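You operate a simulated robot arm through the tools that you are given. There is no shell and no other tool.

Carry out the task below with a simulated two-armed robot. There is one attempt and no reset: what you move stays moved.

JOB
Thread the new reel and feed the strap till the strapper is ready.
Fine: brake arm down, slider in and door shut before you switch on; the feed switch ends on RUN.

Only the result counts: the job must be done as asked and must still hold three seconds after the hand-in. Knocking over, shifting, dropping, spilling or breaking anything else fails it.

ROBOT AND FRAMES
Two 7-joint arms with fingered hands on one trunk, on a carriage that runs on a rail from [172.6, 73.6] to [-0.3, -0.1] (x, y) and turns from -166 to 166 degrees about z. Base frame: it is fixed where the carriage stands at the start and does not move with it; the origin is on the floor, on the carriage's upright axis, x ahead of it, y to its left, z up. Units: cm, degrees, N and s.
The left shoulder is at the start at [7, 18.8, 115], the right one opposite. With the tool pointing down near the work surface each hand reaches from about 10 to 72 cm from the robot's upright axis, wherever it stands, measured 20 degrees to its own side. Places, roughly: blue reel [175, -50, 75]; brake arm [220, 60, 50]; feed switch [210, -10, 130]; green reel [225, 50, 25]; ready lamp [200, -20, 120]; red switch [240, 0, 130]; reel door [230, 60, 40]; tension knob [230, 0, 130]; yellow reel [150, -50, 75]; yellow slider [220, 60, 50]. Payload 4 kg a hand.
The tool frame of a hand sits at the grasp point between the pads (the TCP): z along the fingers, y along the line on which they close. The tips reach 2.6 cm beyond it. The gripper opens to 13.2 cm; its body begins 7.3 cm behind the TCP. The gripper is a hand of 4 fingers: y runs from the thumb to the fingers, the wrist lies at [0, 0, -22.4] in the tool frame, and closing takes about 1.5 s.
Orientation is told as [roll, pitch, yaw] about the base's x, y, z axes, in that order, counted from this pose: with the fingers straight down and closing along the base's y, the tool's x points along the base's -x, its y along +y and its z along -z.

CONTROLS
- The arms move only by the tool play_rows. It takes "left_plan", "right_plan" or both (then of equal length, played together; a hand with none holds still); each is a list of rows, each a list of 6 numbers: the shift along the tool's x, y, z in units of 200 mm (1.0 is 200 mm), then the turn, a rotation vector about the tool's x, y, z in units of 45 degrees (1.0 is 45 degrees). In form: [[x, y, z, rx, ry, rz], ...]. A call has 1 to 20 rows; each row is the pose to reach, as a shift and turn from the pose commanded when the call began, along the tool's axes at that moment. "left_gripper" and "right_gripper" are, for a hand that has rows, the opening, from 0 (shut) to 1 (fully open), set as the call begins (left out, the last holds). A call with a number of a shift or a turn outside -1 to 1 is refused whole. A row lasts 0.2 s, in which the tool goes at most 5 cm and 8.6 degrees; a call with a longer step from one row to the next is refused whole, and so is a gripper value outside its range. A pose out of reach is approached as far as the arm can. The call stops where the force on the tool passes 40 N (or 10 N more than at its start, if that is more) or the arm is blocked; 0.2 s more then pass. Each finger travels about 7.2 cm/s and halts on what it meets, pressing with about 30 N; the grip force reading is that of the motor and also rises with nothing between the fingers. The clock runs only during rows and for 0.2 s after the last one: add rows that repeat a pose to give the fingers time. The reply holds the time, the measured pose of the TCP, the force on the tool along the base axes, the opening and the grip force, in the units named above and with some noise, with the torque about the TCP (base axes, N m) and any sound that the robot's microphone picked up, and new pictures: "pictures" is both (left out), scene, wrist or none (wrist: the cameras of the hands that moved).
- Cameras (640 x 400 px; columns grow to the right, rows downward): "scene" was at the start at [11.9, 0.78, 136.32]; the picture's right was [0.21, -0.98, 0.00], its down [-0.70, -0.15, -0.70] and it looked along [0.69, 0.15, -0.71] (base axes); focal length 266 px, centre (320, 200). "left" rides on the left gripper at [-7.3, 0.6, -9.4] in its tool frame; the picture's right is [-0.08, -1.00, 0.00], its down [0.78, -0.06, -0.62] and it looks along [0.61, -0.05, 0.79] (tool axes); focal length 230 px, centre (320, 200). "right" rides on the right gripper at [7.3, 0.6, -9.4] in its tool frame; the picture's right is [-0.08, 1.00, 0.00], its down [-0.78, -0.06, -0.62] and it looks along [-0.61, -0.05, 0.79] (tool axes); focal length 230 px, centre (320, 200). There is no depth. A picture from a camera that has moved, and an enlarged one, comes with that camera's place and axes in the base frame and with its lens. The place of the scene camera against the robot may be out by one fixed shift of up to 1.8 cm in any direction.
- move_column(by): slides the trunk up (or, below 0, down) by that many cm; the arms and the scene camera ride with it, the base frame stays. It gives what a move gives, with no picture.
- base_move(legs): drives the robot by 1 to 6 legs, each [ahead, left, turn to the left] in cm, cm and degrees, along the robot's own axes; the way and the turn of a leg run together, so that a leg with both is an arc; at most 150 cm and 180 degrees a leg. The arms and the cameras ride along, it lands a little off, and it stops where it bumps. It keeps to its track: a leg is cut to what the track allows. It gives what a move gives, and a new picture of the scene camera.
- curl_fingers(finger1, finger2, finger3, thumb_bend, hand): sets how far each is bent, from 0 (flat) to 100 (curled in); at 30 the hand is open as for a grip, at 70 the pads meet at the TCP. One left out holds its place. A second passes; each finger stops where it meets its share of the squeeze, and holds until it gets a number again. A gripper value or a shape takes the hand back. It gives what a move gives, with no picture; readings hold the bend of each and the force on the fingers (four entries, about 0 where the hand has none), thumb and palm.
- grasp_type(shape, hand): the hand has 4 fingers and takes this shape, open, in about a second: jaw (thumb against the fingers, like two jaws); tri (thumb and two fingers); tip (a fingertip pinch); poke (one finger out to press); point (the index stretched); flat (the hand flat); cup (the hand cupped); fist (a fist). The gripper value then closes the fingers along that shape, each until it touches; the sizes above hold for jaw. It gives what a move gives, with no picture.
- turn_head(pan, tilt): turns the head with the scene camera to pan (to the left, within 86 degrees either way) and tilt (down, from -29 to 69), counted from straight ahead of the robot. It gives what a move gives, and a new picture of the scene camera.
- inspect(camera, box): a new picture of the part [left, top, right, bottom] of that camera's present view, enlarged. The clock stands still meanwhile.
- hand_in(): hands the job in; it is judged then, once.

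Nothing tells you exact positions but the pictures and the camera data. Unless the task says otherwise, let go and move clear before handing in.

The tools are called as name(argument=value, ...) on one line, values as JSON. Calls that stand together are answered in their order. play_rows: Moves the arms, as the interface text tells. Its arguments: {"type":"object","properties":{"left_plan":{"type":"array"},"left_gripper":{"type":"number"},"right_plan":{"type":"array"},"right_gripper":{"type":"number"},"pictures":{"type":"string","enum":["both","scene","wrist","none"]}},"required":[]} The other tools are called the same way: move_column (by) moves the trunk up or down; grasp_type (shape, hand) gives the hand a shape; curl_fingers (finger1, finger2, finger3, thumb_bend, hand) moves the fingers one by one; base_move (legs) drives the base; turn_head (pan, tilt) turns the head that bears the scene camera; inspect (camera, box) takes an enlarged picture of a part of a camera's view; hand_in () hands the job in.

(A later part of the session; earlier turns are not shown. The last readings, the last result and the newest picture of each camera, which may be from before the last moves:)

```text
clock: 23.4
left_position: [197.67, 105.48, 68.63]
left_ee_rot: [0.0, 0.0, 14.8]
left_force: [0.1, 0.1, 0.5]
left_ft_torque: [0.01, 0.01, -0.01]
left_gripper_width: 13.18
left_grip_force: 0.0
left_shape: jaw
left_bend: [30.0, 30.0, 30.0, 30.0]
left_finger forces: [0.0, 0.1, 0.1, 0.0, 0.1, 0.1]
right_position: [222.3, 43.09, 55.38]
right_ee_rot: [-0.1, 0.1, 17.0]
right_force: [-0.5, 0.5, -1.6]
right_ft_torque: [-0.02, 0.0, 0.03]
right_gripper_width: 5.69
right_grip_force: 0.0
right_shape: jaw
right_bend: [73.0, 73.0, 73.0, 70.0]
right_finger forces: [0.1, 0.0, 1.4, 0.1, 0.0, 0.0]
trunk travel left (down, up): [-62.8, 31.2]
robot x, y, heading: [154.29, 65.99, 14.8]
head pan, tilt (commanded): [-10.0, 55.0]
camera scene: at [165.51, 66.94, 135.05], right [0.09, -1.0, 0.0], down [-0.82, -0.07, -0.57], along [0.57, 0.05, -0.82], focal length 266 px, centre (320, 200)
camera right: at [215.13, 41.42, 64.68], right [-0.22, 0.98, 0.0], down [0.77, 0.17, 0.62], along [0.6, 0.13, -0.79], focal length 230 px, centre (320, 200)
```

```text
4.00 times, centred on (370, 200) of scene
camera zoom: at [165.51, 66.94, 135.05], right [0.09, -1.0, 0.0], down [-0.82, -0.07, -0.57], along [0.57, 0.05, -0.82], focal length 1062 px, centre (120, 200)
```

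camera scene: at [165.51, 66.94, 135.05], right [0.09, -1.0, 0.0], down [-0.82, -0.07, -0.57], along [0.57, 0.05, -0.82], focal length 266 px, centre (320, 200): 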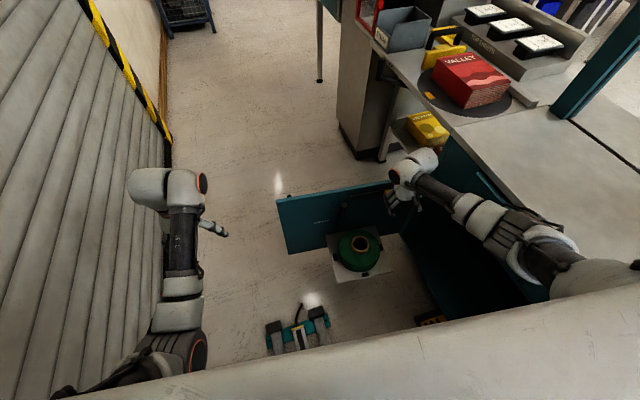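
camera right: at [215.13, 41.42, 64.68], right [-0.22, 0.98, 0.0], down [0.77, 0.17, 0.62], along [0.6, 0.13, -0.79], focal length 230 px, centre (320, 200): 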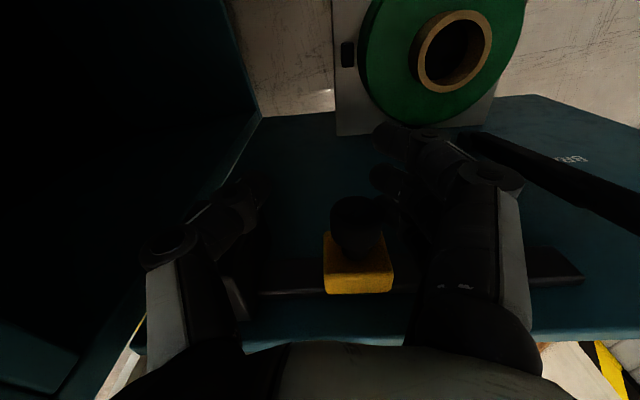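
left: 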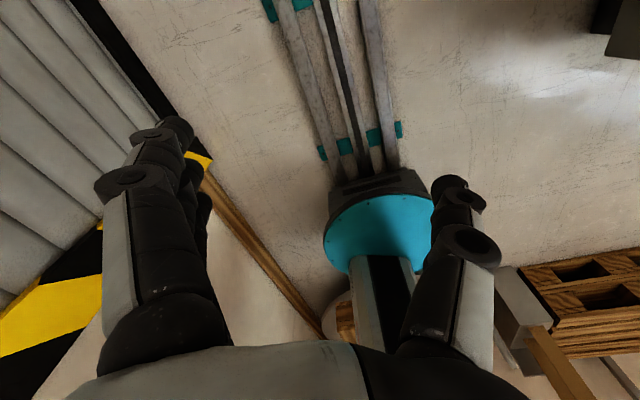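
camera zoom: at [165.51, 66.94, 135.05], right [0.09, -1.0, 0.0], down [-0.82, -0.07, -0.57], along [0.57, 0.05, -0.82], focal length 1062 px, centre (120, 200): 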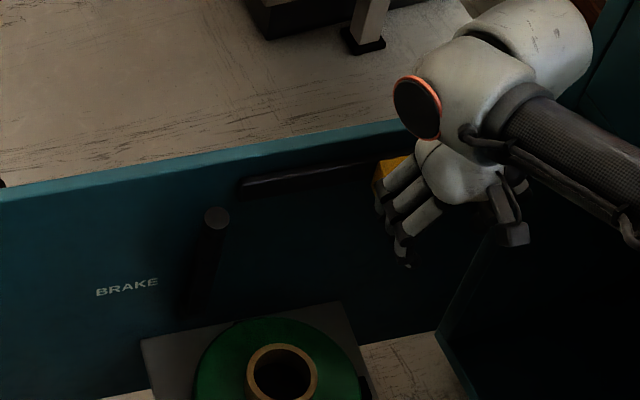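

About 4–5 cm remain before the slider meets the block. I'll push on in small steps and watch the force.

play_rows(right_plan=[[0, -0.05, 0, 0, 0, 0], [0, -0.1, 0, 0, 0, 0], [0, -0.14, 0, 0, 0, 0], [0, -0.18, 0, 0, 0, 0], [0, -0.2, 0, 0, 0, 0], [0, -0.2, 0, 0, 0, 0]], pictures="both")

inspect(camera="scene", box=[330, 150, 490, 250])

```text
clock: 24.8
left_position: [197.68, 105.63, 68.88]
left_ee_rot: [-0.1, -0.1, 15.0]
left_force: [0.2, 0.1, 0.8]
left_ft_torque: [0.0, 0.01, 0.01]
left_gripper_width: 13.18
left_grip_force: 0.1
left_shape: jaw
left_bend: [30.0, 30.0, 30.0, 30.0]
left_finger forces: [0.0, 0.0, 0.0, 0.0, 0.1, 0.1]
right_position: [223.48, 39.26, 55.35]
right_ee_rot: [0.1, 0.1, 17.0]
right_force: [-0.4, 1.5, -1.2]
right_ft_torque: [-0.03, 0.04, 0.06]
right_gripper_width: 5.76
right_grip_force: 0.0
right_shape: jaw
right_bend: [73.0, 73.0, 72.0, 70.0]
right_finger forces: [0.0, 0.0, 2.0, 0.0, 0.0, 0.1]
trunk travel left (down, up): [-62.8, 31.2]
robot x, y, heading: [154.34, 66.0, 14.7]
head pan, tilt (commanded): [-10.0, 55.0]
camera scene: at [165.5, 66.93, 135.05], right [0.09, -1.0, 0.0], down [-0.82, -0.07, -0.57], along [0.57, 0.05, -0.82], focal length 266 px, centre (320, 200)
camera right: at [216.37, 37.61, 64.69], right [-0.22, 0.98, 0.0], down [0.77, 0.17, 0.62], along [0.6, 0.13, -0.79], focal length 230 px, centre (320, 200)
```

scene: 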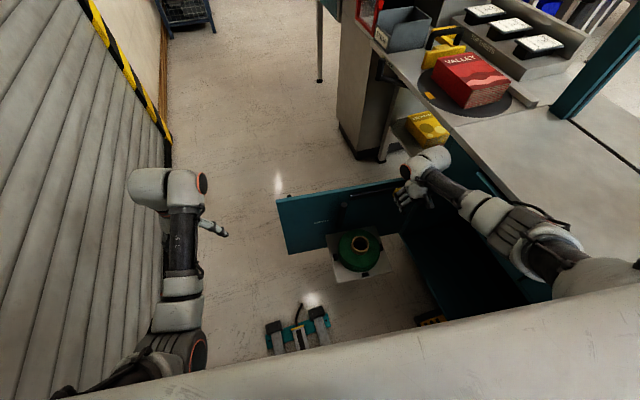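
right: 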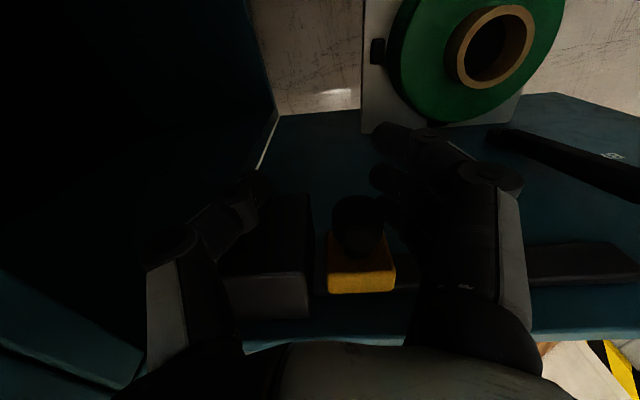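

```text
4.00 times, centred on (410, 200) of scene
camera zoom: at [165.5, 66.93, 135.05], right [0.09, -1.0, 0.0], down [-0.82, -0.07, -0.57], along [0.57, 0.05, -0.82], focal length 1062 px, centre (-40, 200)
```

zoom: 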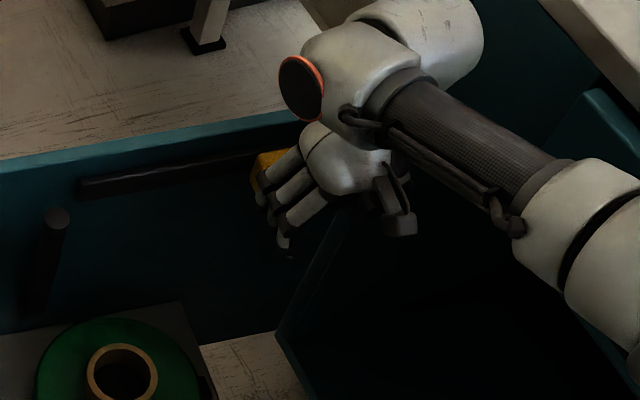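

About 1 cm of gap is left between the slider and the block. I'll push until it seats.

play_rows(right_plan=[[0, -0.025, 0, 0, 0, 0], [0, -0.05, 0, 0, 0, 0], [0, -0.075, 0, 0, 0, 0], [0, -0.1, 0, 0, 0, 0], [0, -0.125, 0, 0, 0, 0], [0, -0.125, 0, 0, 0, 0]], pictures="both")

inspect(camera="right", box=[220, 150, 440, 330])

```text
clock: 26.2
left_position: [197.6, 105.55, 68.83]
left_ee_rot: [0.0, 0.0, 14.9]
left_force: [-0.1, -0.6, 0.2]
left_ft_torque: [0.01, 0.0, 0.0]
left_gripper_width: 13.18
left_grip_force: 0.0
left_shape: jaw
left_bend: [30.0, 30.0, 30.0, 30.0]
left_finger forces: [0.0, 0.0, 0.0, 0.1, 0.0, 0.0]
right_position: [224.17, 37.09, 55.29]
right_ee_rot: [0.0, 0.1, 17.1]
right_force: [-8.3, 10.3, -2.4]
right_ft_torque: [-0.02, 0.13, 0.6]
right_gripper_width: 6.24
right_grip_force: 0.0
right_shape: jaw
right_bend: [73.0, 73.0, 66.0, 70.0]
right_finger forces: [0.1, 0.0, 13.3, 0.0, 0.0, 0.0]
trunk travel left (down, up): [-62.8, 31.2]
robot x, y, heading: [154.58, 65.87, 14.8]
head pan, tilt (commanded): [-10.0, 55.0]
camera scene: at [165.45, 67.0, 135.05], right [0.09, -1.0, 0.0], down [-0.82, -0.07, -0.57], along [0.57, 0.05, -0.82], focal length 266 px, centre (320, 200)
camera right: at [217.03, 35.34, 64.69], right [-0.22, 0.98, 0.0], down [0.77, 0.17, 0.62], along [0.6, 0.13, -0.79], focal length 230 px, centre (320, 200)
```

scene: 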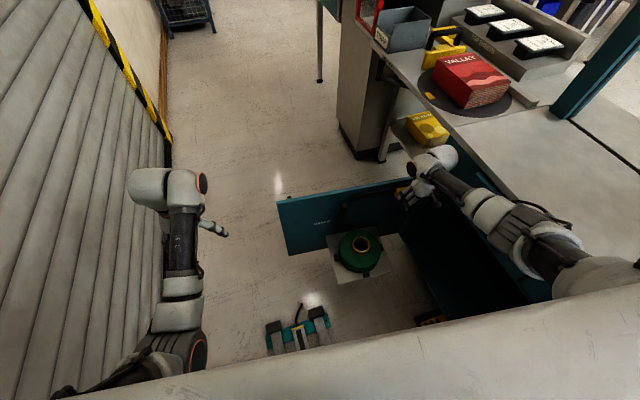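
right: 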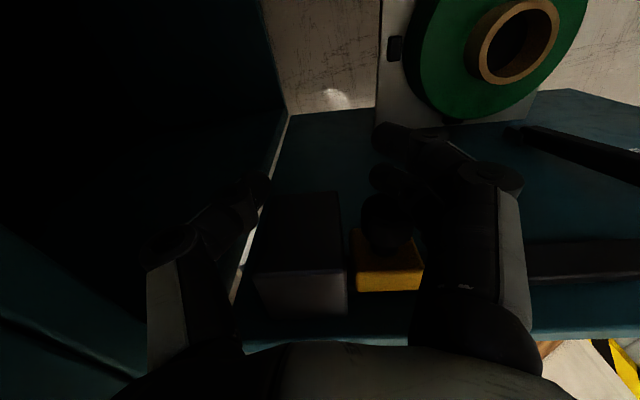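

```text
2.22 times, centred on (330, 240) of right
camera zoom: at [217.03, 35.34, 64.69], right [-0.22, 0.98, 0.0], down [0.77, 0.17, 0.62], along [0.6, 0.13, -0.79], focal length 511 px, centre (298, 111)
```

zoom: 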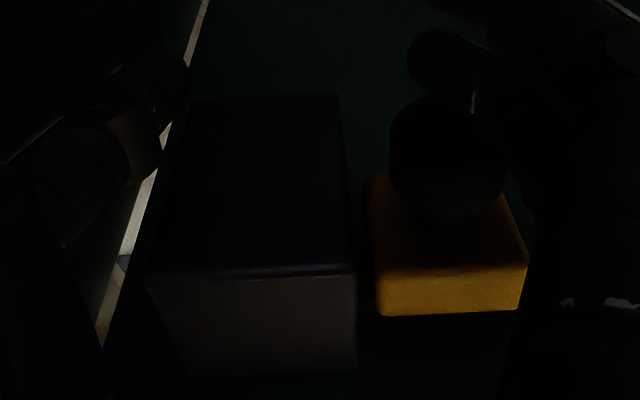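

The slider has met resistance (about 13 N) right beside the block. I'll press slightly harder to be sure it is seated.

play_rows(right_plan=[[0, -0.02, 0, 0, 0, 0], [0, -0.04, 0, 0, 0, 0], [0, -0.06, 0, 0, 0, 0], [0, -0.06, 0, 0, 0, 0], [0, -0.06, 0, 0, 0, 0]], pictures="wrist")

inspect(camera="right", box=[220, 150, 440, 330])

```text
clock: 27.4
left_position: [197.82, 105.75, 68.78]
left_ee_rot: [-0.1, -0.1, 14.9]
left_force: [-0.3, -0.2, -0.4]
left_ft_torque: [-0.02, 0.03, 0.02]
left_gripper_width: 13.16
left_grip_force: 0.1
left_shape: jaw
left_bend: [30.0, 30.0, 30.0, 30.0]
left_finger forces: [0.0, 0.1, 0.1, 0.1, 0.1, 0.0]
right_position: [224.75, 35.74, 55.3]
right_ee_rot: [0.0, 0.0, 17.1]
right_force: [-13.0, 16.0, -7.2]
right_ft_torque: [-0.41, 0.13, 0.98]
right_gripper_width: 6.52
right_grip_force: 0.1
right_shape: jaw
right_bend: [73.0, 73.0, 55.0, 70.0]
right_finger forces: [0.0, 0.0, 20.8, 0.0, 0.1, 0.0]
trunk travel left (down, up): [-62.8, 31.2]
robot x, y, heading: [154.43, 65.77, 15.1]
head pan, tilt (commanded): [-10.0, 55.0]
camera right: at [217.48, 34.19, 64.72], right [-0.22, 0.98, 0.0], down [0.77, 0.17, 0.62], along [0.6, 0.13, -0.79], focal length 230 px, centre (320, 200)
```

right: 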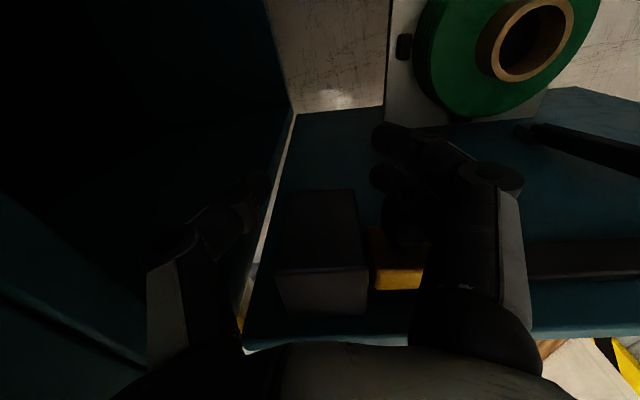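

```text
2.22 times, centred on (330, 240) of right
camera zoom: at [217.48, 34.19, 64.72], right [-0.22, 0.98, 0.0], down [0.77, 0.17, 0.62], along [0.6, 0.13, -0.79], focal length 511 px, centre (298, 111)
```

zoom: 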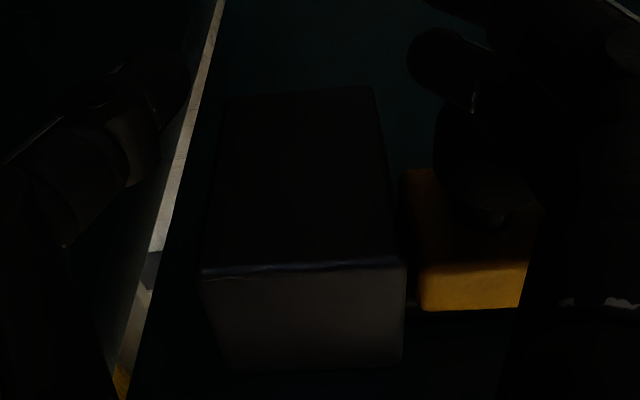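

The slider is against its stop at about 21 N and isn't moving further. I'll back the finger off, lift clear and travel back toward the brake arm.

play_rows(right_plan=[[0, 0.05, 0, 0, 0, 0], [0, 0.1, 0, 0, 0, 0], [0, 0.1, -0.15, 0, 0, 0], [0, 0.1, -0.3, 0, 0, 0], [0, 0.1, -0.45, 0, 0, 0], [0, 0.3, -0.45, 0, 0, 0], [0, 0.5, -0.45, 0, 0, 0], [0, 0.7, -0.45, 0, 0, 0], [0, 0.85, -0.45, 0, 0, 0], [0, 1.0, -0.45, 0, 0, 0], [0, 1.0, -0.45, 0, 0, 0]], pictures="both")

inspect(camera="scene", box=[270, 150, 450, 260])

```text
clock: 29.8
left_position: [197.67, 105.36, 68.84]
left_ee_rot: [0.0, 0.0, 14.9]
left_force: [-0.3, -0.3, -0.2]
left_ft_torque: [-0.06, 0.0, 0.01]
left_gripper_width: 13.19
left_grip_force: 0.0
left_shape: jaw
left_bend: [30.0, 30.0, 30.0, 30.0]
left_finger forces: [0.0, 0.0, 0.0, 0.0, 0.1, 0.0]
right_position: [218.77, 54.85, 64.33]
right_ee_rot: [0.0, 0.1, 17.0]
right_force: [-1.6, -0.1, 0.1]
right_ft_torque: [0.01, -0.01, 0.02]
right_gripper_width: 5.61
right_grip_force: 0.1
right_shape: jaw
right_bend: [73.0, 73.0, 73.0, 70.0]
right_finger forces: [0.0, 0.0, 0.0, 0.0, 0.0, 0.0]
trunk travel left (down, up): [-62.8, 31.2]
robot x, y, heading: [154.75, 66.17, 14.7]
head pan, tilt (commanded): [-10.0, 55.0]
camera scene: at [165.5, 66.88, 135.05], right [0.09, -1.0, 0.0], down [-0.82, -0.07, -0.57], along [0.57, 0.05, -0.82], focal length 266 px, centre (320, 200)
camera right: at [211.63, 53.17, 73.65], right [-0.22, 0.98, 0.0], down [0.77, 0.17, 0.62], along [0.6, 0.13, -0.79], focal length 230 px, centre (320, 200)
```

scene: 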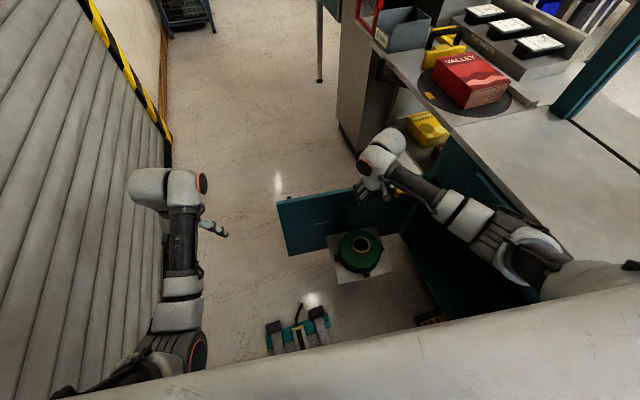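
right: 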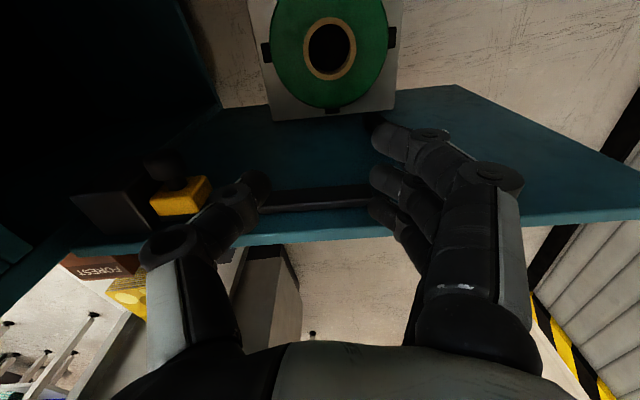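

```text
3.56 times, centred on (360, 205) of scene
camera zoom: at [165.5, 66.88, 135.05], right [0.09, -1.0, 0.0], down [-0.82, -0.07, -0.57], along [0.57, 0.05, -0.82], focal length 944 px, centre (178, 182)
```

zoom: 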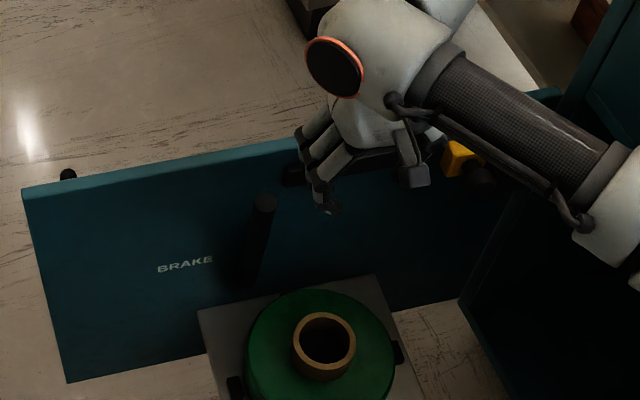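

The slider now sits beside the block. The door seems to have swung in about 1 cm. I'll move the hand above the brake arm again.

play_rows(right_plan=[[-0.03, 0.12, 0, 0, 0, 0], [-0.06, 0.24, 0, 0, 0, 0], [-0.1, 0.36, 0, 0, 0, 0], [-0.1, 0.4, 0.08, 0, 0, 0], [-0.1, 0.4, 0.13, 0, 0, 0], [-0.1, 0.4, 0.13, 0, 0, 0]], pictures="both")

inspect(camera="scene", box=[270, 150, 450, 260])

```text
clock: 31.2
left_position: [197.75, 105.53, 68.82]
left_ee_rot: [-0.1, 0.1, 14.9]
left_force: [0.3, -0.6, -0.1]
left_ft_torque: [0.02, 0.0, 0.02]
left_gripper_width: 13.18
left_grip_force: 0.2
left_shape: jaw
left_bend: [30.0, 30.0, 30.0, 30.0]
left_finger forces: [0.0, 0.0, 0.0, 0.0, 0.1, 0.0]
right_position: [218.44, 63.13, 61.66]
right_ee_rot: [0.0, 0.0, 16.9]
right_force: [-0.6, -0.4, 0.3]
right_ft_torque: [-0.03, -0.01, 0.0]
right_gripper_width: 5.6
right_grip_force: 0.1
right_shape: jaw
right_bend: [73.0, 73.0, 73.0, 70.0]
right_finger forces: [0.0, 0.1, 0.1, 0.0, 0.0, 0.1]
trunk travel left (down, up): [-62.8, 31.2]
robot x, y, heading: [154.87, 65.86, 15.0]
head pan, tilt (commanded): [-10.0, 55.0]
camera scene: at [165.49, 66.92, 135.05], right [0.09, -1.0, 0.0], down [-0.82, -0.07, -0.57], along [0.57, 0.05, -0.82], focal length 266 px, centre (320, 200)
camera right: at [211.16, 61.39, 70.99], right [-0.22, 0.98, 0.0], down [0.77, 0.17, 0.62], along [0.6, 0.13, -0.79], focal length 230 px, centre (320, 200)
```

scene: 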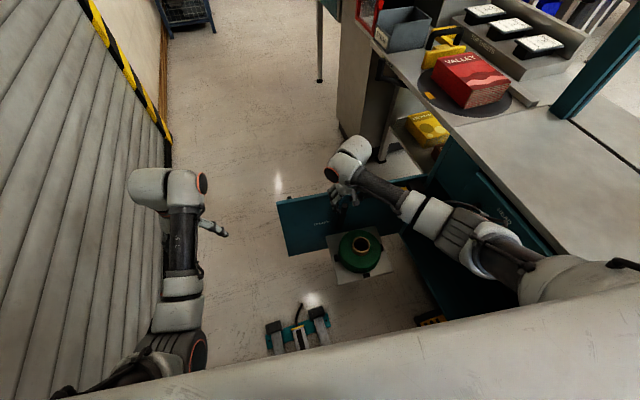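
right: 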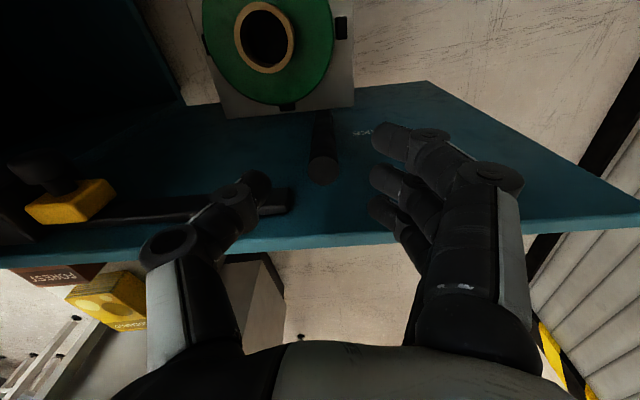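

```text
3.56 times, centred on (360, 205) of scene
camera zoom: at [165.49, 66.92, 135.05], right [0.09, -1.0, 0.0], down [-0.82, -0.07, -0.57], along [0.57, 0.05, -0.82], focal length 944 px, centre (178, 182)
```

zoom: 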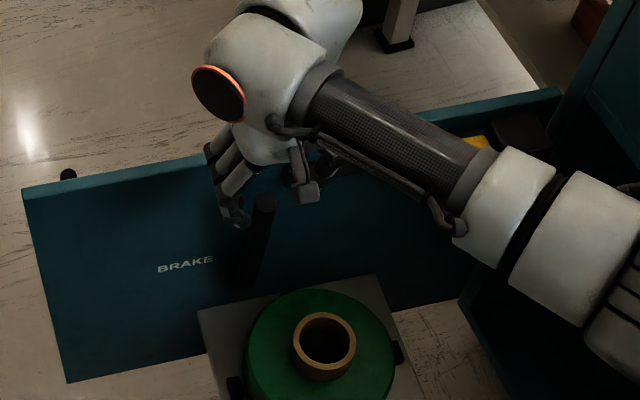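

The cap is centred at about [219.3, 63.4, 56.4]. I'll lower the fingers around it.

play_rows(right_plan=[[-0.03, 0, 0.08, 0, 0, 0], [-0.03, 0, 0.16, 0, 0, 0], [-0.03, 0, 0.24, 0, 0, 0], [-0.03, 0, 0.32, 0, 0, 0], [-0.03, 0, 0.36, 0, 0, 0], [-0.03, 0, 0.36, 0, 0, 0]], pictures="both")

inspect(camera="scene", box=[270, 150, 450, 260])

```text
clock: 32.6
left_position: [197.72, 105.38, 68.91]
left_ee_rot: [0.0, -0.1, 15.0]
left_force: [-0.3, -0.1, 0.5]
left_ft_torque: [0.03, 0.03, 0.01]
left_gripper_width: 13.18
left_grip_force: 0.1
left_shape: jaw
left_bend: [30.0, 30.0, 30.0, 30.0]
left_finger forces: [0.1, 0.0, 0.1, 0.0, 0.0, 0.0]
right_position: [218.95, 63.35, 54.46]
right_ee_rot: [0.0, 0.0, 17.1]
right_force: [1.1, -0.1, -0.1]
right_ft_torque: [-0.01, 0.0, 0.0]
right_gripper_width: 5.61
right_grip_force: 0.1
right_shape: jaw
right_bend: [73.0, 73.0, 73.0, 70.0]
right_finger forces: [0.0, 0.1, 0.0, 0.0, 0.0, 0.0]
trunk travel left (down, up): [-62.8, 31.2]
robot x, y, heading: [154.67, 66.38, 14.8]
head pan, tilt (commanded): [-10.0, 55.0]
camera scene: at [165.49, 66.92, 135.05], right [0.09, -1.0, 0.0], down [-0.82, -0.07, -0.57], along [0.57, 0.05, -0.82], focal length 266 px, centre (320, 200)
camera right: at [211.71, 61.67, 63.97], right [-0.22, 0.98, 0.0], down [0.77, 0.17, 0.62], along [0.6, 0.13, -0.79], focal length 230 px, centre (320, 200)
```

scene: 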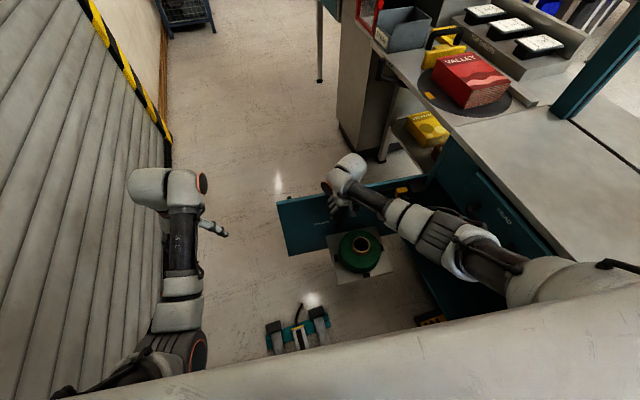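
right: 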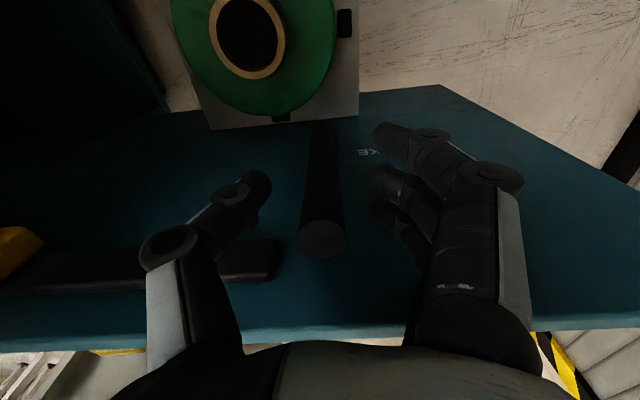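

```text
3.56 times, centred on (360, 205) of scene
camera zoom: at [165.49, 66.92, 135.05], right [0.09, -1.0, 0.0], down [-0.82, -0.07, -0.57], along [0.57, 0.05, -0.82], focal length 944 px, centre (178, 182)
```

zoom: 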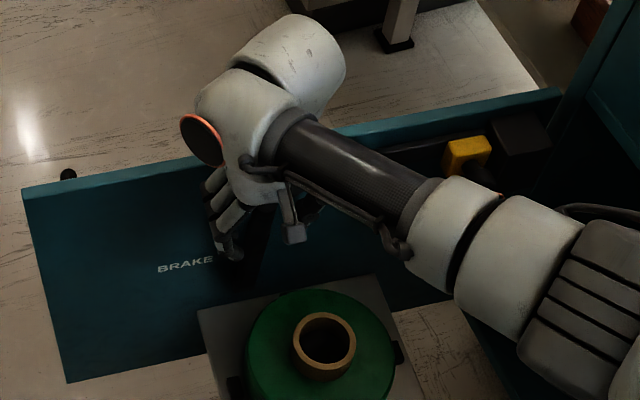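

The arm is between thumb and fingers, with the slider seated beside its block. I'll move 0.5 cm closer and close the hand on the arm.

play_rows(right_plan=[[-0.02, 0, 0, 0, 0, 0]], pictures="none")

play_rows(right_plan=[[0, 0, 0, 0, 0, 0], [0, 0, 0, 0, 0, 0], [0, 0, 0, 0, 0, 0], [0, 0, 0, 0, 0, 0], [0, 0, 0, 0, 0, 0]], right_gripper=0, pictures="both")

```text
clock: 33.0
left_position: [197.65, 105.45, 68.94]
left_ee_rot: [0.0, -0.1, 14.9]
left_force: [-0.1, -0.2, 0.7]
left_ft_torque: [0.01, 0.04, 0.03]
left_gripper_width: 13.17
left_grip_force: 0.1
left_shape: jaw
left_bend: [30.0, 30.0, 30.0, 30.0]
left_finger forces: [0.0, 0.1, 0.0, 0.0, 0.0, 0.0]
right_position: [219.35, 63.47, 54.63]
right_ee_rot: [0.0, 0.0, 17.0]
right_force: [-0.6, 0.2, 0.5]
right_ft_torque: [0.03, -0.01, 0.01]
right_gripper_width: 5.58
right_grip_force: 0.1
right_shape: jaw
right_bend: [73.0, 73.0, 73.0, 70.0]
right_finger forces: [0.1, 0.0, 0.0, 0.1, 0.0, 0.0]
trunk travel left (down, up): [-62.8, 31.2]
robot x, y, heading: [154.41, 66.13, 15.0]
head pan, tilt (commanded): [-10.0, 55.0]
```

```text
clock: 34.2
left_position: [197.72, 105.48, 68.8]
left_ee_rot: [0.0, 0.0, 14.8]
left_force: [-0.1, 0.2, 0.1]
left_ft_torque: [-0.01, 0.0, 0.01]
left_gripper_width: 13.2
left_grip_force: 0.0
left_shape: jaw
left_bend: [30.0, 30.0, 30.0, 30.0]
left_finger forces: [0.0, 0.1, 0.0, 0.0, 0.1, 0.1]
right_position: [219.32, 63.34, 54.61]
right_ee_rot: [-0.1, 0.0, 16.9]
right_force: [3.1, -4.2, -0.7]
right_ft_torque: [0.1, -0.11, 0.07]
right_gripper_width: 0.67
right_grip_force: 30.3
right_shape: jaw
right_bend: [69.0, 72.0, 70.0, 70.0]
right_finger forces: [0.1, 10.0, 12.9, 0.0, 26.1, 0.0]
trunk travel left (down, up): [-62.8, 31.2]
robot x, y, heading: [154.57, 65.94, 14.9]
head pan, tilt (commanded): [-10.0, 55.0]
camera scene: at [165.52, 66.88, 135.05], right [0.09, -1.0, 0.0], down [-0.82, -0.07, -0.57], along [0.57, 0.05, -0.82], focal length 266 px, centre (320, 200)
camera right: at [212.14, 61.7, 63.9], right [-0.22, 0.98, 0.0], down [0.77, 0.17, 0.62], along [0.6, 0.13, -0.79], focal length 230 px, centre (320, 200)
```

scene: 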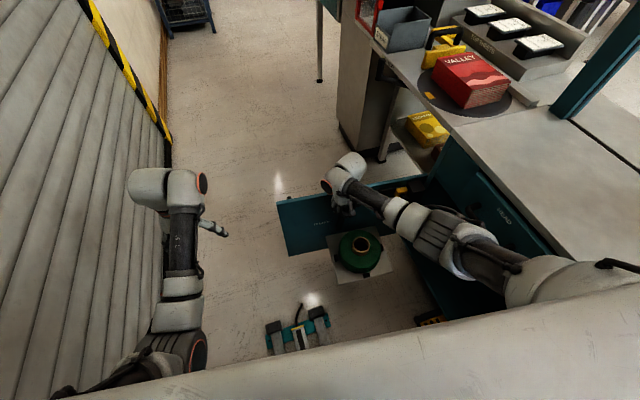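
right: 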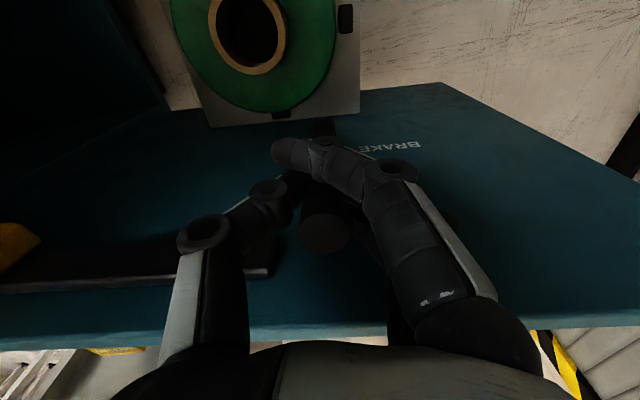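

The hand has the arm (thumb about 26 N against two fingers). I'll pull the top forward along an arc about its low pivot.

play_rows(right_plan=[[0.06, 0, 0.01, 0, 0, 0], [0.13, 0, 0.025, 0, 0, 0], [0.19, 0, 0.045, 0, 0, 0], [0.255, 0, 0.07, 0, 0, 0], [0.255, 0, 0.07, 0, 0, 0]], pictures="both")

inspect(camera="scene", box=[270, 150, 450, 260])

```text
clock: 35.4
left_position: [197.74, 105.54, 68.88]
left_ee_rot: [0.0, 0.0, 14.9]
left_force: [-0.4, 0.2, 0.3]
left_ft_torque: [0.01, 0.02, 0.01]
left_gripper_width: 13.19
left_grip_force: 0.0
left_shape: jaw
left_bend: [30.0, 30.0, 30.0, 30.0]
left_finger forces: [0.0, 0.0, 0.0, 0.0, 0.0, 0.1]
right_position: [214.33, 61.98, 53.1]
right_ee_rot: [0.0, -0.1, 17.0]
right_force: [3.5, -7.1, 7.2]
right_ft_torque: [0.38, -0.79, -0.17]
right_gripper_width: 0.74
right_grip_force: 30.2
right_shape: jaw
right_bend: [68.0, 72.0, 73.0, 70.0]
right_finger forces: [1.3, 8.9, 42.7, 0.1, 37.9, 0.0]
trunk travel left (down, up): [-62.8, 31.2]
robot x, y, heading: [154.45, 66.19, 15.0]
head pan, tilt (commanded): [-10.0, 55.0]
camera scene: at [165.42, 66.88, 135.06], right [0.09, -1.0, 0.0], down [-0.82, -0.07, -0.57], along [0.57, 0.05, -0.82], focal length 266 px, centre (320, 200)
camera right: at [207.14, 60.3, 62.48], right [-0.22, 0.98, 0.0], down [0.77, 0.17, 0.62], along [0.6, 0.13, -0.79], focal length 230 px, centre (320, 200)
```

scene: 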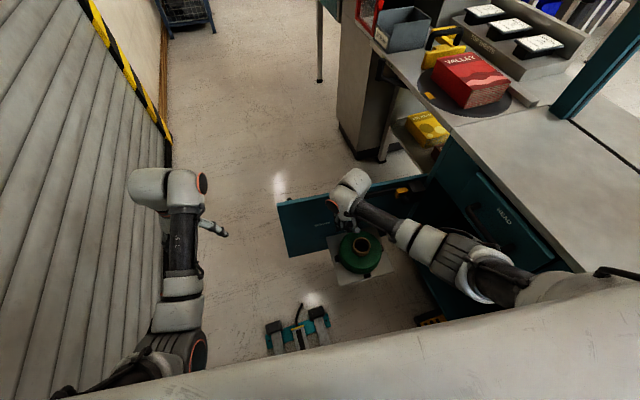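
right: 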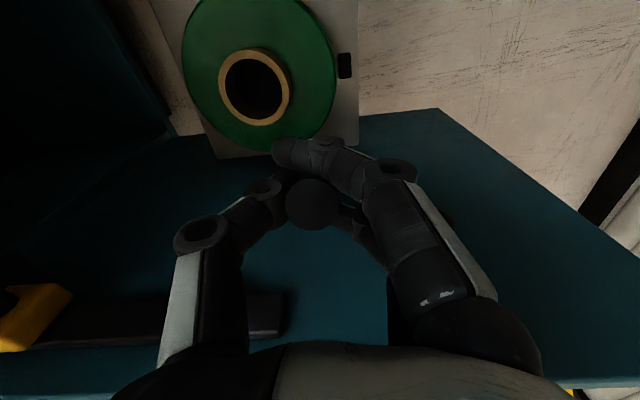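

```text
3.56 times, centred on (360, 205) of scene
camera zoom: at [165.42, 66.88, 135.06], right [0.09, -1.0, 0.0], down [-0.82, -0.07, -0.57], along [0.57, 0.05, -0.82], focal length 944 px, centre (178, 182)
```

zoom: 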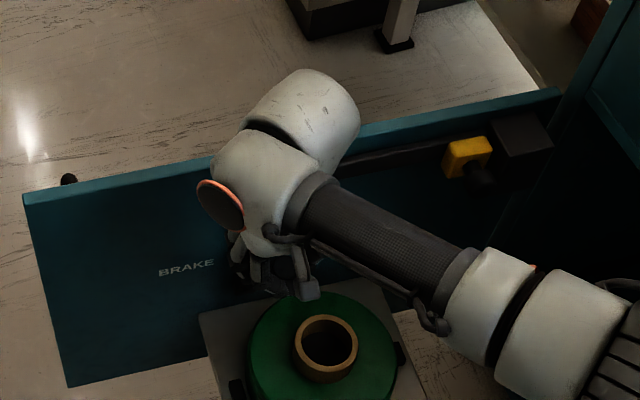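

The arm is tipping forward and the door barely moved. I'll continue the arc.

play_rows(right_plan=[[0.06, 0, 0.03, 0, 0, 0], [0.12, 0, 0.06, 0, 0, 0], [0.18, 0, 0.1, 0, 0, 0], [0.24, 0, 0.147, 0, 0, 0], [0.29, 0, 0.19, 0, 0, 0], [0.335, 0, 0.24, 0, 0, 0], [0.335, 0, 0.24, 0, 0, 0]], pictures="both")

inspect(camera="scene", box=[270, 150, 450, 260])

```text
clock: 37.0
left_position: [197.54, 105.51, 68.74]
left_ee_rot: [0.0, 0.1, 14.9]
left_force: [0.8, -0.2, 0.1]
left_ft_torque: [0.01, 0.0, 0.02]
left_gripper_width: 13.19
left_grip_force: 0.1
left_shape: jaw
left_bend: [30.0, 30.0, 30.0, 30.0]
left_finger forces: [0.0, 0.1, 0.0, 0.1, 0.0, 0.0]
right_position: [207.84, 60.01, 48.23]
right_ee_rot: [0.0, -0.1, 17.0]
right_force: [5.7, -6.8, 6.1]
right_ft_torque: [0.55, -1.42, 0.23]
right_gripper_width: 0.96
right_grip_force: 30.7
right_shape: jaw
right_bend: [58.0, 72.0, 78.0, 69.0]
right_finger forces: [20.4, 4.9, 54.1, 0.0, 39.1, 0.1]
trunk travel left (down, up): [-62.8, 31.2]
robot x, y, heading: [154.65, 65.78, 14.8]
head pan, tilt (commanded): [-10.0, 55.0]
camera scene: at [165.44, 66.88, 135.06], right [0.09, -1.0, 0.0], down [-0.82, -0.07, -0.57], along [0.57, 0.05, -0.82], focal length 266 px, centre (320, 200)
camera right: at [200.67, 58.27, 57.67], right [-0.22, 0.98, 0.0], down [0.77, 0.17, 0.62], along [0.6, 0.13, -0.79], focal length 230 px, centre (320, 200)
```

scene: 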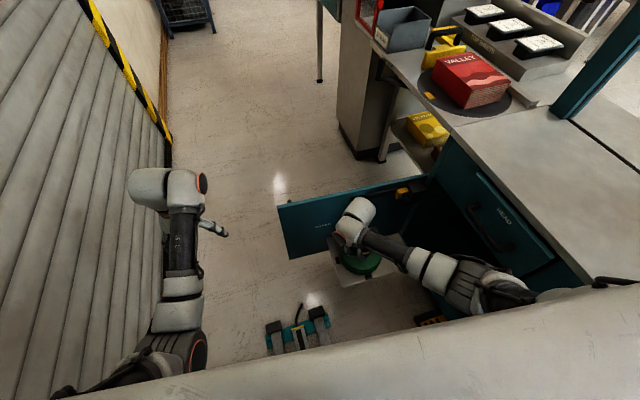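
right: 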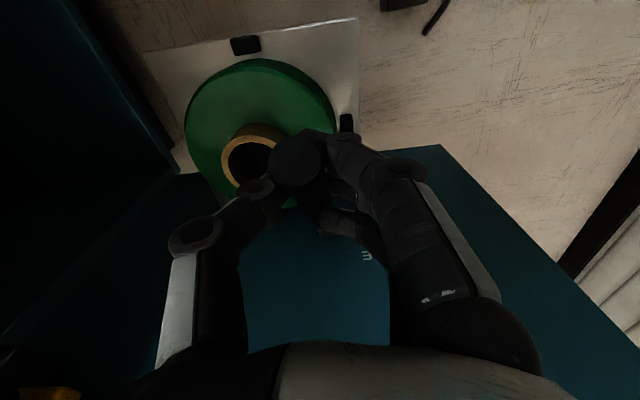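

```text
3.56 times, centred on (360, 205) of scene
camera zoom: at [165.44, 66.88, 135.06], right [0.09, -1.0, 0.0], down [-0.82, -0.07, -0.57], along [0.57, 0.05, -0.82], focal length 944 px, centre (178, 182)
```

zoom: 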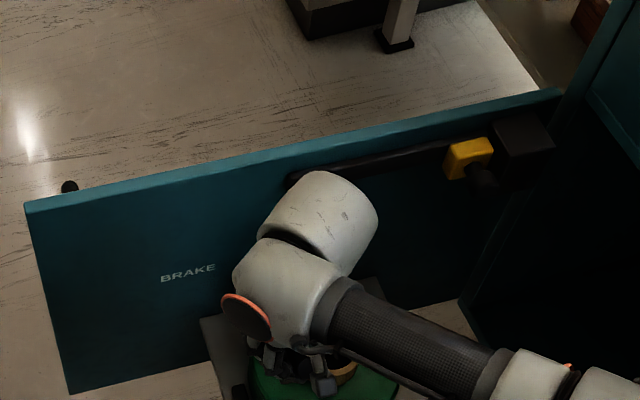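

The arm is now tipped about 48° forward. I'll open the hand, lift clear and see whether the arm stays or falls.

play_rows(right_plan=[[0, 0, 0, 0, 0, 0], [0, 0, 0, 0, 0, 0], [0, 0, 0, 0, 0, 0], [0, 0, 0, 0, 0, 0], [0, 0, -0.1, 0, 0, 0], [0, 0, -0.25, 0, 0, 0], [0, 0, -0.45, 0, 0, 0], [0, 0, -0.6, 0, 0, 0], [0, 0, -0.6, 0, 0, 0]], right_gripper=0.5, pictures="both")

inspect(camera="scene", box=[270, 160, 450, 280])

```text
clock: 39.0
left_position: [197.74, 105.46, 68.64]
left_ee_rot: [0.0, 0.0, 14.9]
left_force: [-0.6, 0.2, 0.4]
left_ft_torque: [-0.02, 0.0, 0.01]
left_gripper_width: 13.17
left_grip_force: 0.0
left_shape: jaw
left_bend: [30.0, 30.0, 30.0, 30.0]
left_finger forces: [0.0, 0.1, 0.0, 0.0, 0.1, 0.0]
right_position: [208.03, 59.99, 60.48]
right_ee_rot: [0.0, 0.0, 17.2]
right_force: [0.2, 0.9, -0.4]
right_ft_torque: [-0.04, 0.0, 0.0]
right_gripper_width: 6.55
right_grip_force: 0.1
right_shape: jaw
right_bend: [73.0, 73.0, 73.0, 70.0]
right_finger forces: [0.1, 0.0, 0.0, 0.1, 0.0, 0.1]
trunk travel left (down, up): [-62.8, 31.2]
robot x, y, heading: [154.77, 65.87, 14.8]
head pan, tilt (commanded): [-10.0, 55.0]
camera scene: at [165.5, 66.92, 135.05], right [0.09, -1.0, 0.0], down [-0.82, -0.07, -0.57], along [0.57, 0.05, -0.82], focal length 266 px, centre (320, 200)
camera right: at [200.88, 58.41, 69.76], right [-0.22, 0.98, 0.0], down [0.77, 0.17, 0.62], along [0.6, 0.13, -0.79], focal length 230 px, centre (320, 200)
```

scene: 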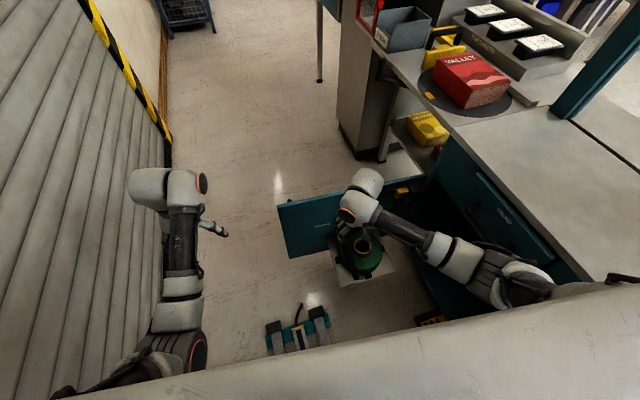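
right: 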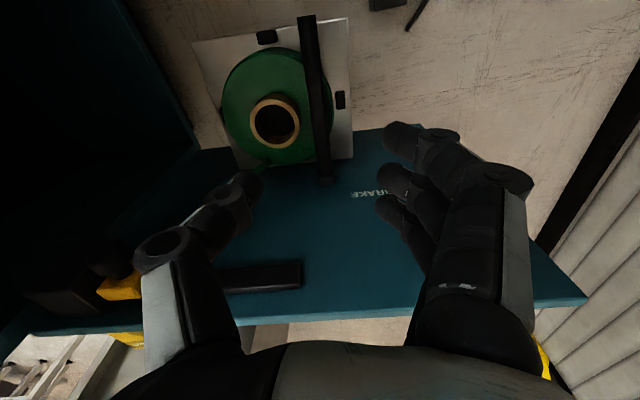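

```text
3.33 times, centred on (360, 220) of scene
camera zoom: at [165.5, 66.92, 135.05], right [0.09, -1.0, 0.0], down [-0.82, -0.07, -0.57], along [0.57, 0.05, -0.82], focal length 885 px, centre (187, 133)
```

zoom: 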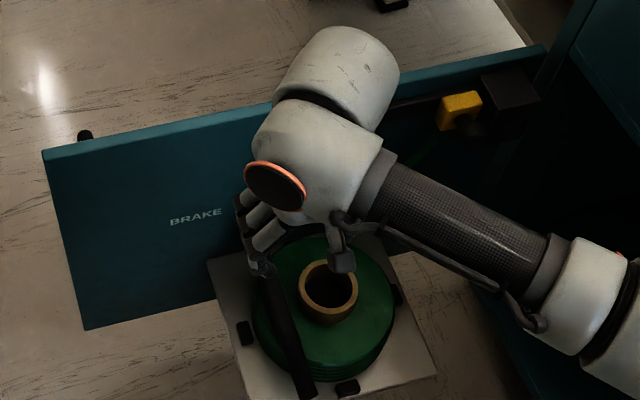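

The brake arm dropped onto the reel by itself. I'll raise the hand and look closer to confirm it is fully down.

play_rows(right_plan=[[0, 0, -0.2, 0, 0, 0], [0.0, 0, -0.4, 0, 0, 0], [0.0, 0, -0.6, 0, 0, 0], [0.0, 0, -0.6, 0, 0, 0]], pictures="wrist")

inspect(camera="right", box=[200, 40, 420, 240])

inspect(camera="scene", box=[270, 160, 450, 280])

```text
clock: 40.0
left_position: [197.67, 105.55, 68.76]
left_ee_rot: [0.0, 0.1, 14.9]
left_force: [0.2, -0.9, -0.3]
left_ft_torque: [-0.03, -0.03, 0.01]
left_gripper_width: 13.19
left_grip_force: 0.1
left_shape: jaw
left_bend: [30.0, 30.0, 30.0, 30.0]
left_finger forces: [0.1, 0.1, 0.0, 0.1, 0.0, 0.1]
right_position: [208.18, 59.91, 72.28]
right_ee_rot: [0.0, 0.0, 17.0]
right_force: [0.5, 0.6, 0.1]
right_ft_torque: [-0.02, 0.0, 0.01]
right_gripper_width: 6.53
right_grip_force: 0.0
right_shape: jaw
right_bend: [73.0, 73.0, 73.0, 70.0]
right_finger forces: [0.1, 0.0, 0.0, 0.1, 0.0, 0.0]
trunk travel left (down, up): [-62.8, 31.2]
robot x, y, heading: [154.58, 65.68, 15.0]
head pan, tilt (commanded): [-10.0, 55.0]
camera right: at [200.92, 58.33, 81.62], right [-0.22, 0.98, 0.0], down [0.77, 0.17, 0.62], along [0.6, 0.13, -0.79], focal length 230 px, centre (320, 200)
```

right: 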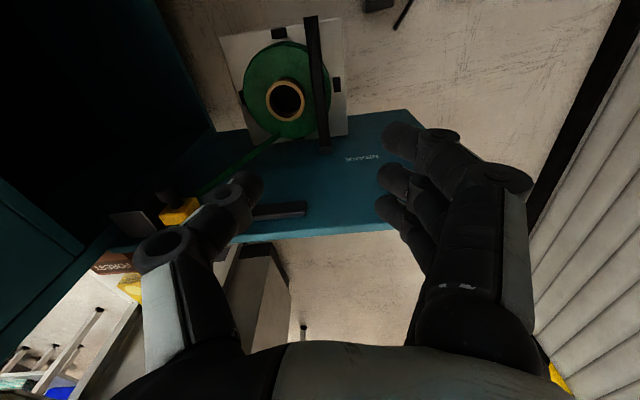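

```text
2.00 times, centred on (310, 140) of right
camera zoom: at [200.92, 58.33, 81.62], right [-0.22, 0.98, 0.0], down [0.77, 0.17, 0.62], along [0.6, 0.13, -0.79], focal length 460 px, centre (340, 320)
```

zoom: 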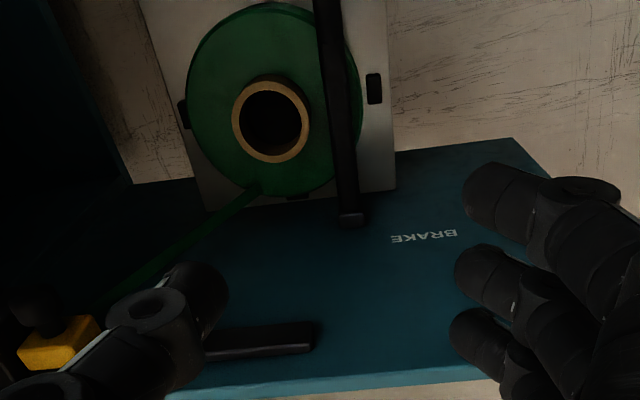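

```text
3.33 times, centred on (360, 220) of scene
camera zoom: at [165.5, 66.91, 135.05], right [0.09, -1.0, 0.0], down [-0.82, -0.07, -0.57], along [0.57, 0.05, -0.82], focal length 885 px, centre (187, 133)
```

zoom: 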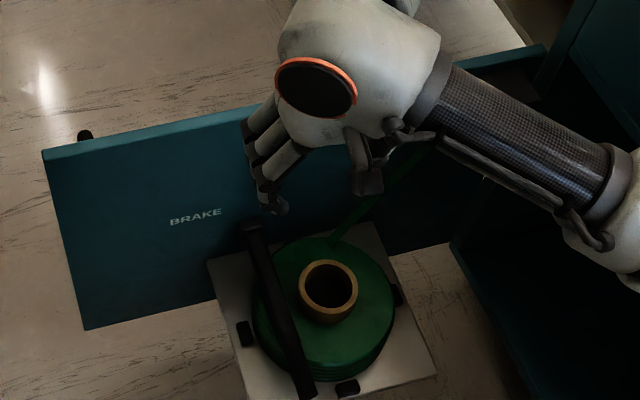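

The strap now runs from the reel to the slider block and the brake arm lies on the reel, so the door is next. I'll close and raise the right hand, then reposition so it can reach behind the door.

play_rows(right_plan=[[0, 0, -0.2, 0, 0, 0], [0.0, 0, -0.4, 0, 0, 0], [0.0, 0, -0.6, 0, 0, 0], [0.0, 0, -0.7, 0, 0, 0], [0.0, 0, -0.7, 0, 0, 0]], right_gripper=0, pictures="none")

base_move(legs=[[9.9, 1.4, 0], [0, 0, 15]])

turn_head(pan=-15, tilt=55)

```text
clock: 41.2
left_position: [197.67, 105.55, 68.81]
left_ee_rot: [0.0, -0.1, 14.8]
left_force: [-0.3, -0.5, -0.1]
left_ft_torque: [0.0, 0.04, 0.0]
left_gripper_width: 13.18
left_grip_force: 0.1
left_shape: jaw
left_bend: [30.0, 30.0, 30.0, 30.0]
left_finger forces: [0.0, 0.0, 0.0, 0.0, 0.1, 0.0]
right_position: [208.1, 60.01, 86.39]
right_ee_rot: [0.0, 0.0, 16.9]
right_force: [-1.4, -0.3, -0.2]
right_ft_torque: [0.0, 0.0, -0.01]
right_gripper_width: 0.02
right_grip_force: 30.2
right_shape: jaw
right_bend: [69.0, 57.0, 69.0, 67.0]
right_finger forces: [0.1, 0.0, 0.0, 0.1, 0.0, 0.0]
trunk travel left (down, up): [-62.8, 31.2]
robot x, y, heading: [154.24, 65.89, 14.7]
head pan, tilt (commanded): [-10.0, 55.0]
```

```text
clock: 43.3
left_position: [195.1, 119.34, 68.7]
left_ee_rot: [0.0, 0.0, 30.1]
left_force: [0.7, 0.8, 0.6]
left_ft_torque: [-0.02, 0.01, 0.01]
left_gripper_width: 13.21
left_grip_force: 0.0
left_shape: jaw
left_bend: [30.0, 30.0, 30.0, 30.0]
left_finger forces: [0.1, 0.0, 0.1, 0.0, 0.1, 0.0]
right_position: [216.92, 78.34, 86.35]
right_ee_rot: [0.1, 0.0, 32.2]
right_force: [-0.1, 0.7, 0.2]
right_ft_torque: [-0.01, 0.0, -0.01]
right_gripper_width: 0.0
right_grip_force: 29.9
right_shape: jaw
right_bend: [69.0, 57.0, 69.0, 67.0]
right_finger forces: [0.0, 0.0, 0.1, 0.0, 0.1, 0.0]
trunk travel left (down, up): [-62.8, 31.2]
robot x, y, heading: [163.59, 69.57, 30.0]
head pan, tilt (commanded): [-10.0, 55.0]
camera scene: at [173.77, 73.97, 135.06], right [0.34, -0.94, 0.0], down [-0.77, -0.28, -0.57], along [0.54, 0.2, -0.82], focal length 266 px, centre (320, 200)
```

scene: 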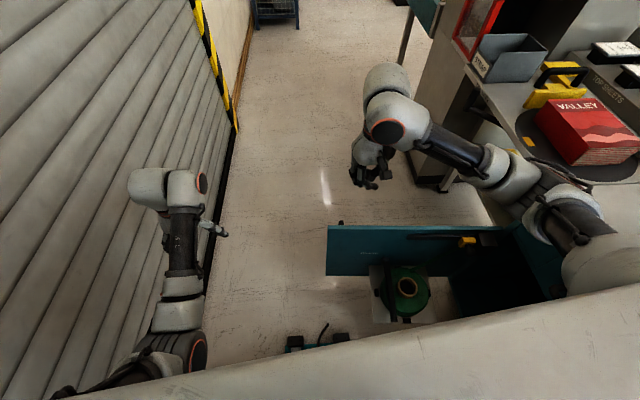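

```text
clock: 43.9
left_position: [194.94, 119.35, 68.8]
left_ee_rot: [0.0, 0.0, 30.1]
left_force: [-1.1, -0.2, -0.2]
left_ft_torque: [-0.01, 0.03, 0.02]
left_gripper_width: 13.19
left_grip_force: 0.0
left_shape: jaw
left_bend: [30.0, 30.0, 30.0, 30.0]
left_finger forces: [0.0, 0.0, 0.0, 0.0, 0.0, 0.1]
right_position: [216.87, 78.28, 86.3]
right_ee_rot: [0.0, 0.0, 32.2]
right_force: [0.1, 0.0, 0.1]
right_ft_torque: [-0.02, 0.03, -0.01]
right_gripper_width: 0.0
right_grip_force: 30.2
right_shape: jaw
right_bend: [69.0, 57.0, 69.0, 67.0]
right_finger forces: [0.1, 0.1, 0.0, 0.1, 0.1, 0.0]
trunk travel left (down, up): [-62.8, 31.2]
robot x, y, heading: [163.72, 69.66, 30.0]
head pan, tilt (commanded): [-15.0, 55.0]
camera scene: at [173.99, 73.34, 135.05], right [0.26, -0.97, 0.0], down [-0.79, -0.21, -0.57], along [0.55, 0.15, -0.82], focal length 266 px, centre (320, 200)
```

scene: 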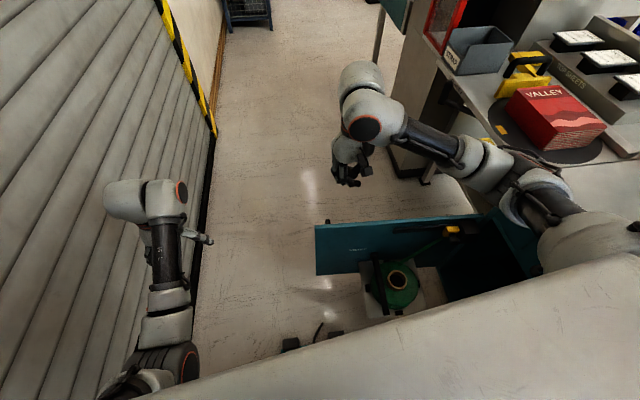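

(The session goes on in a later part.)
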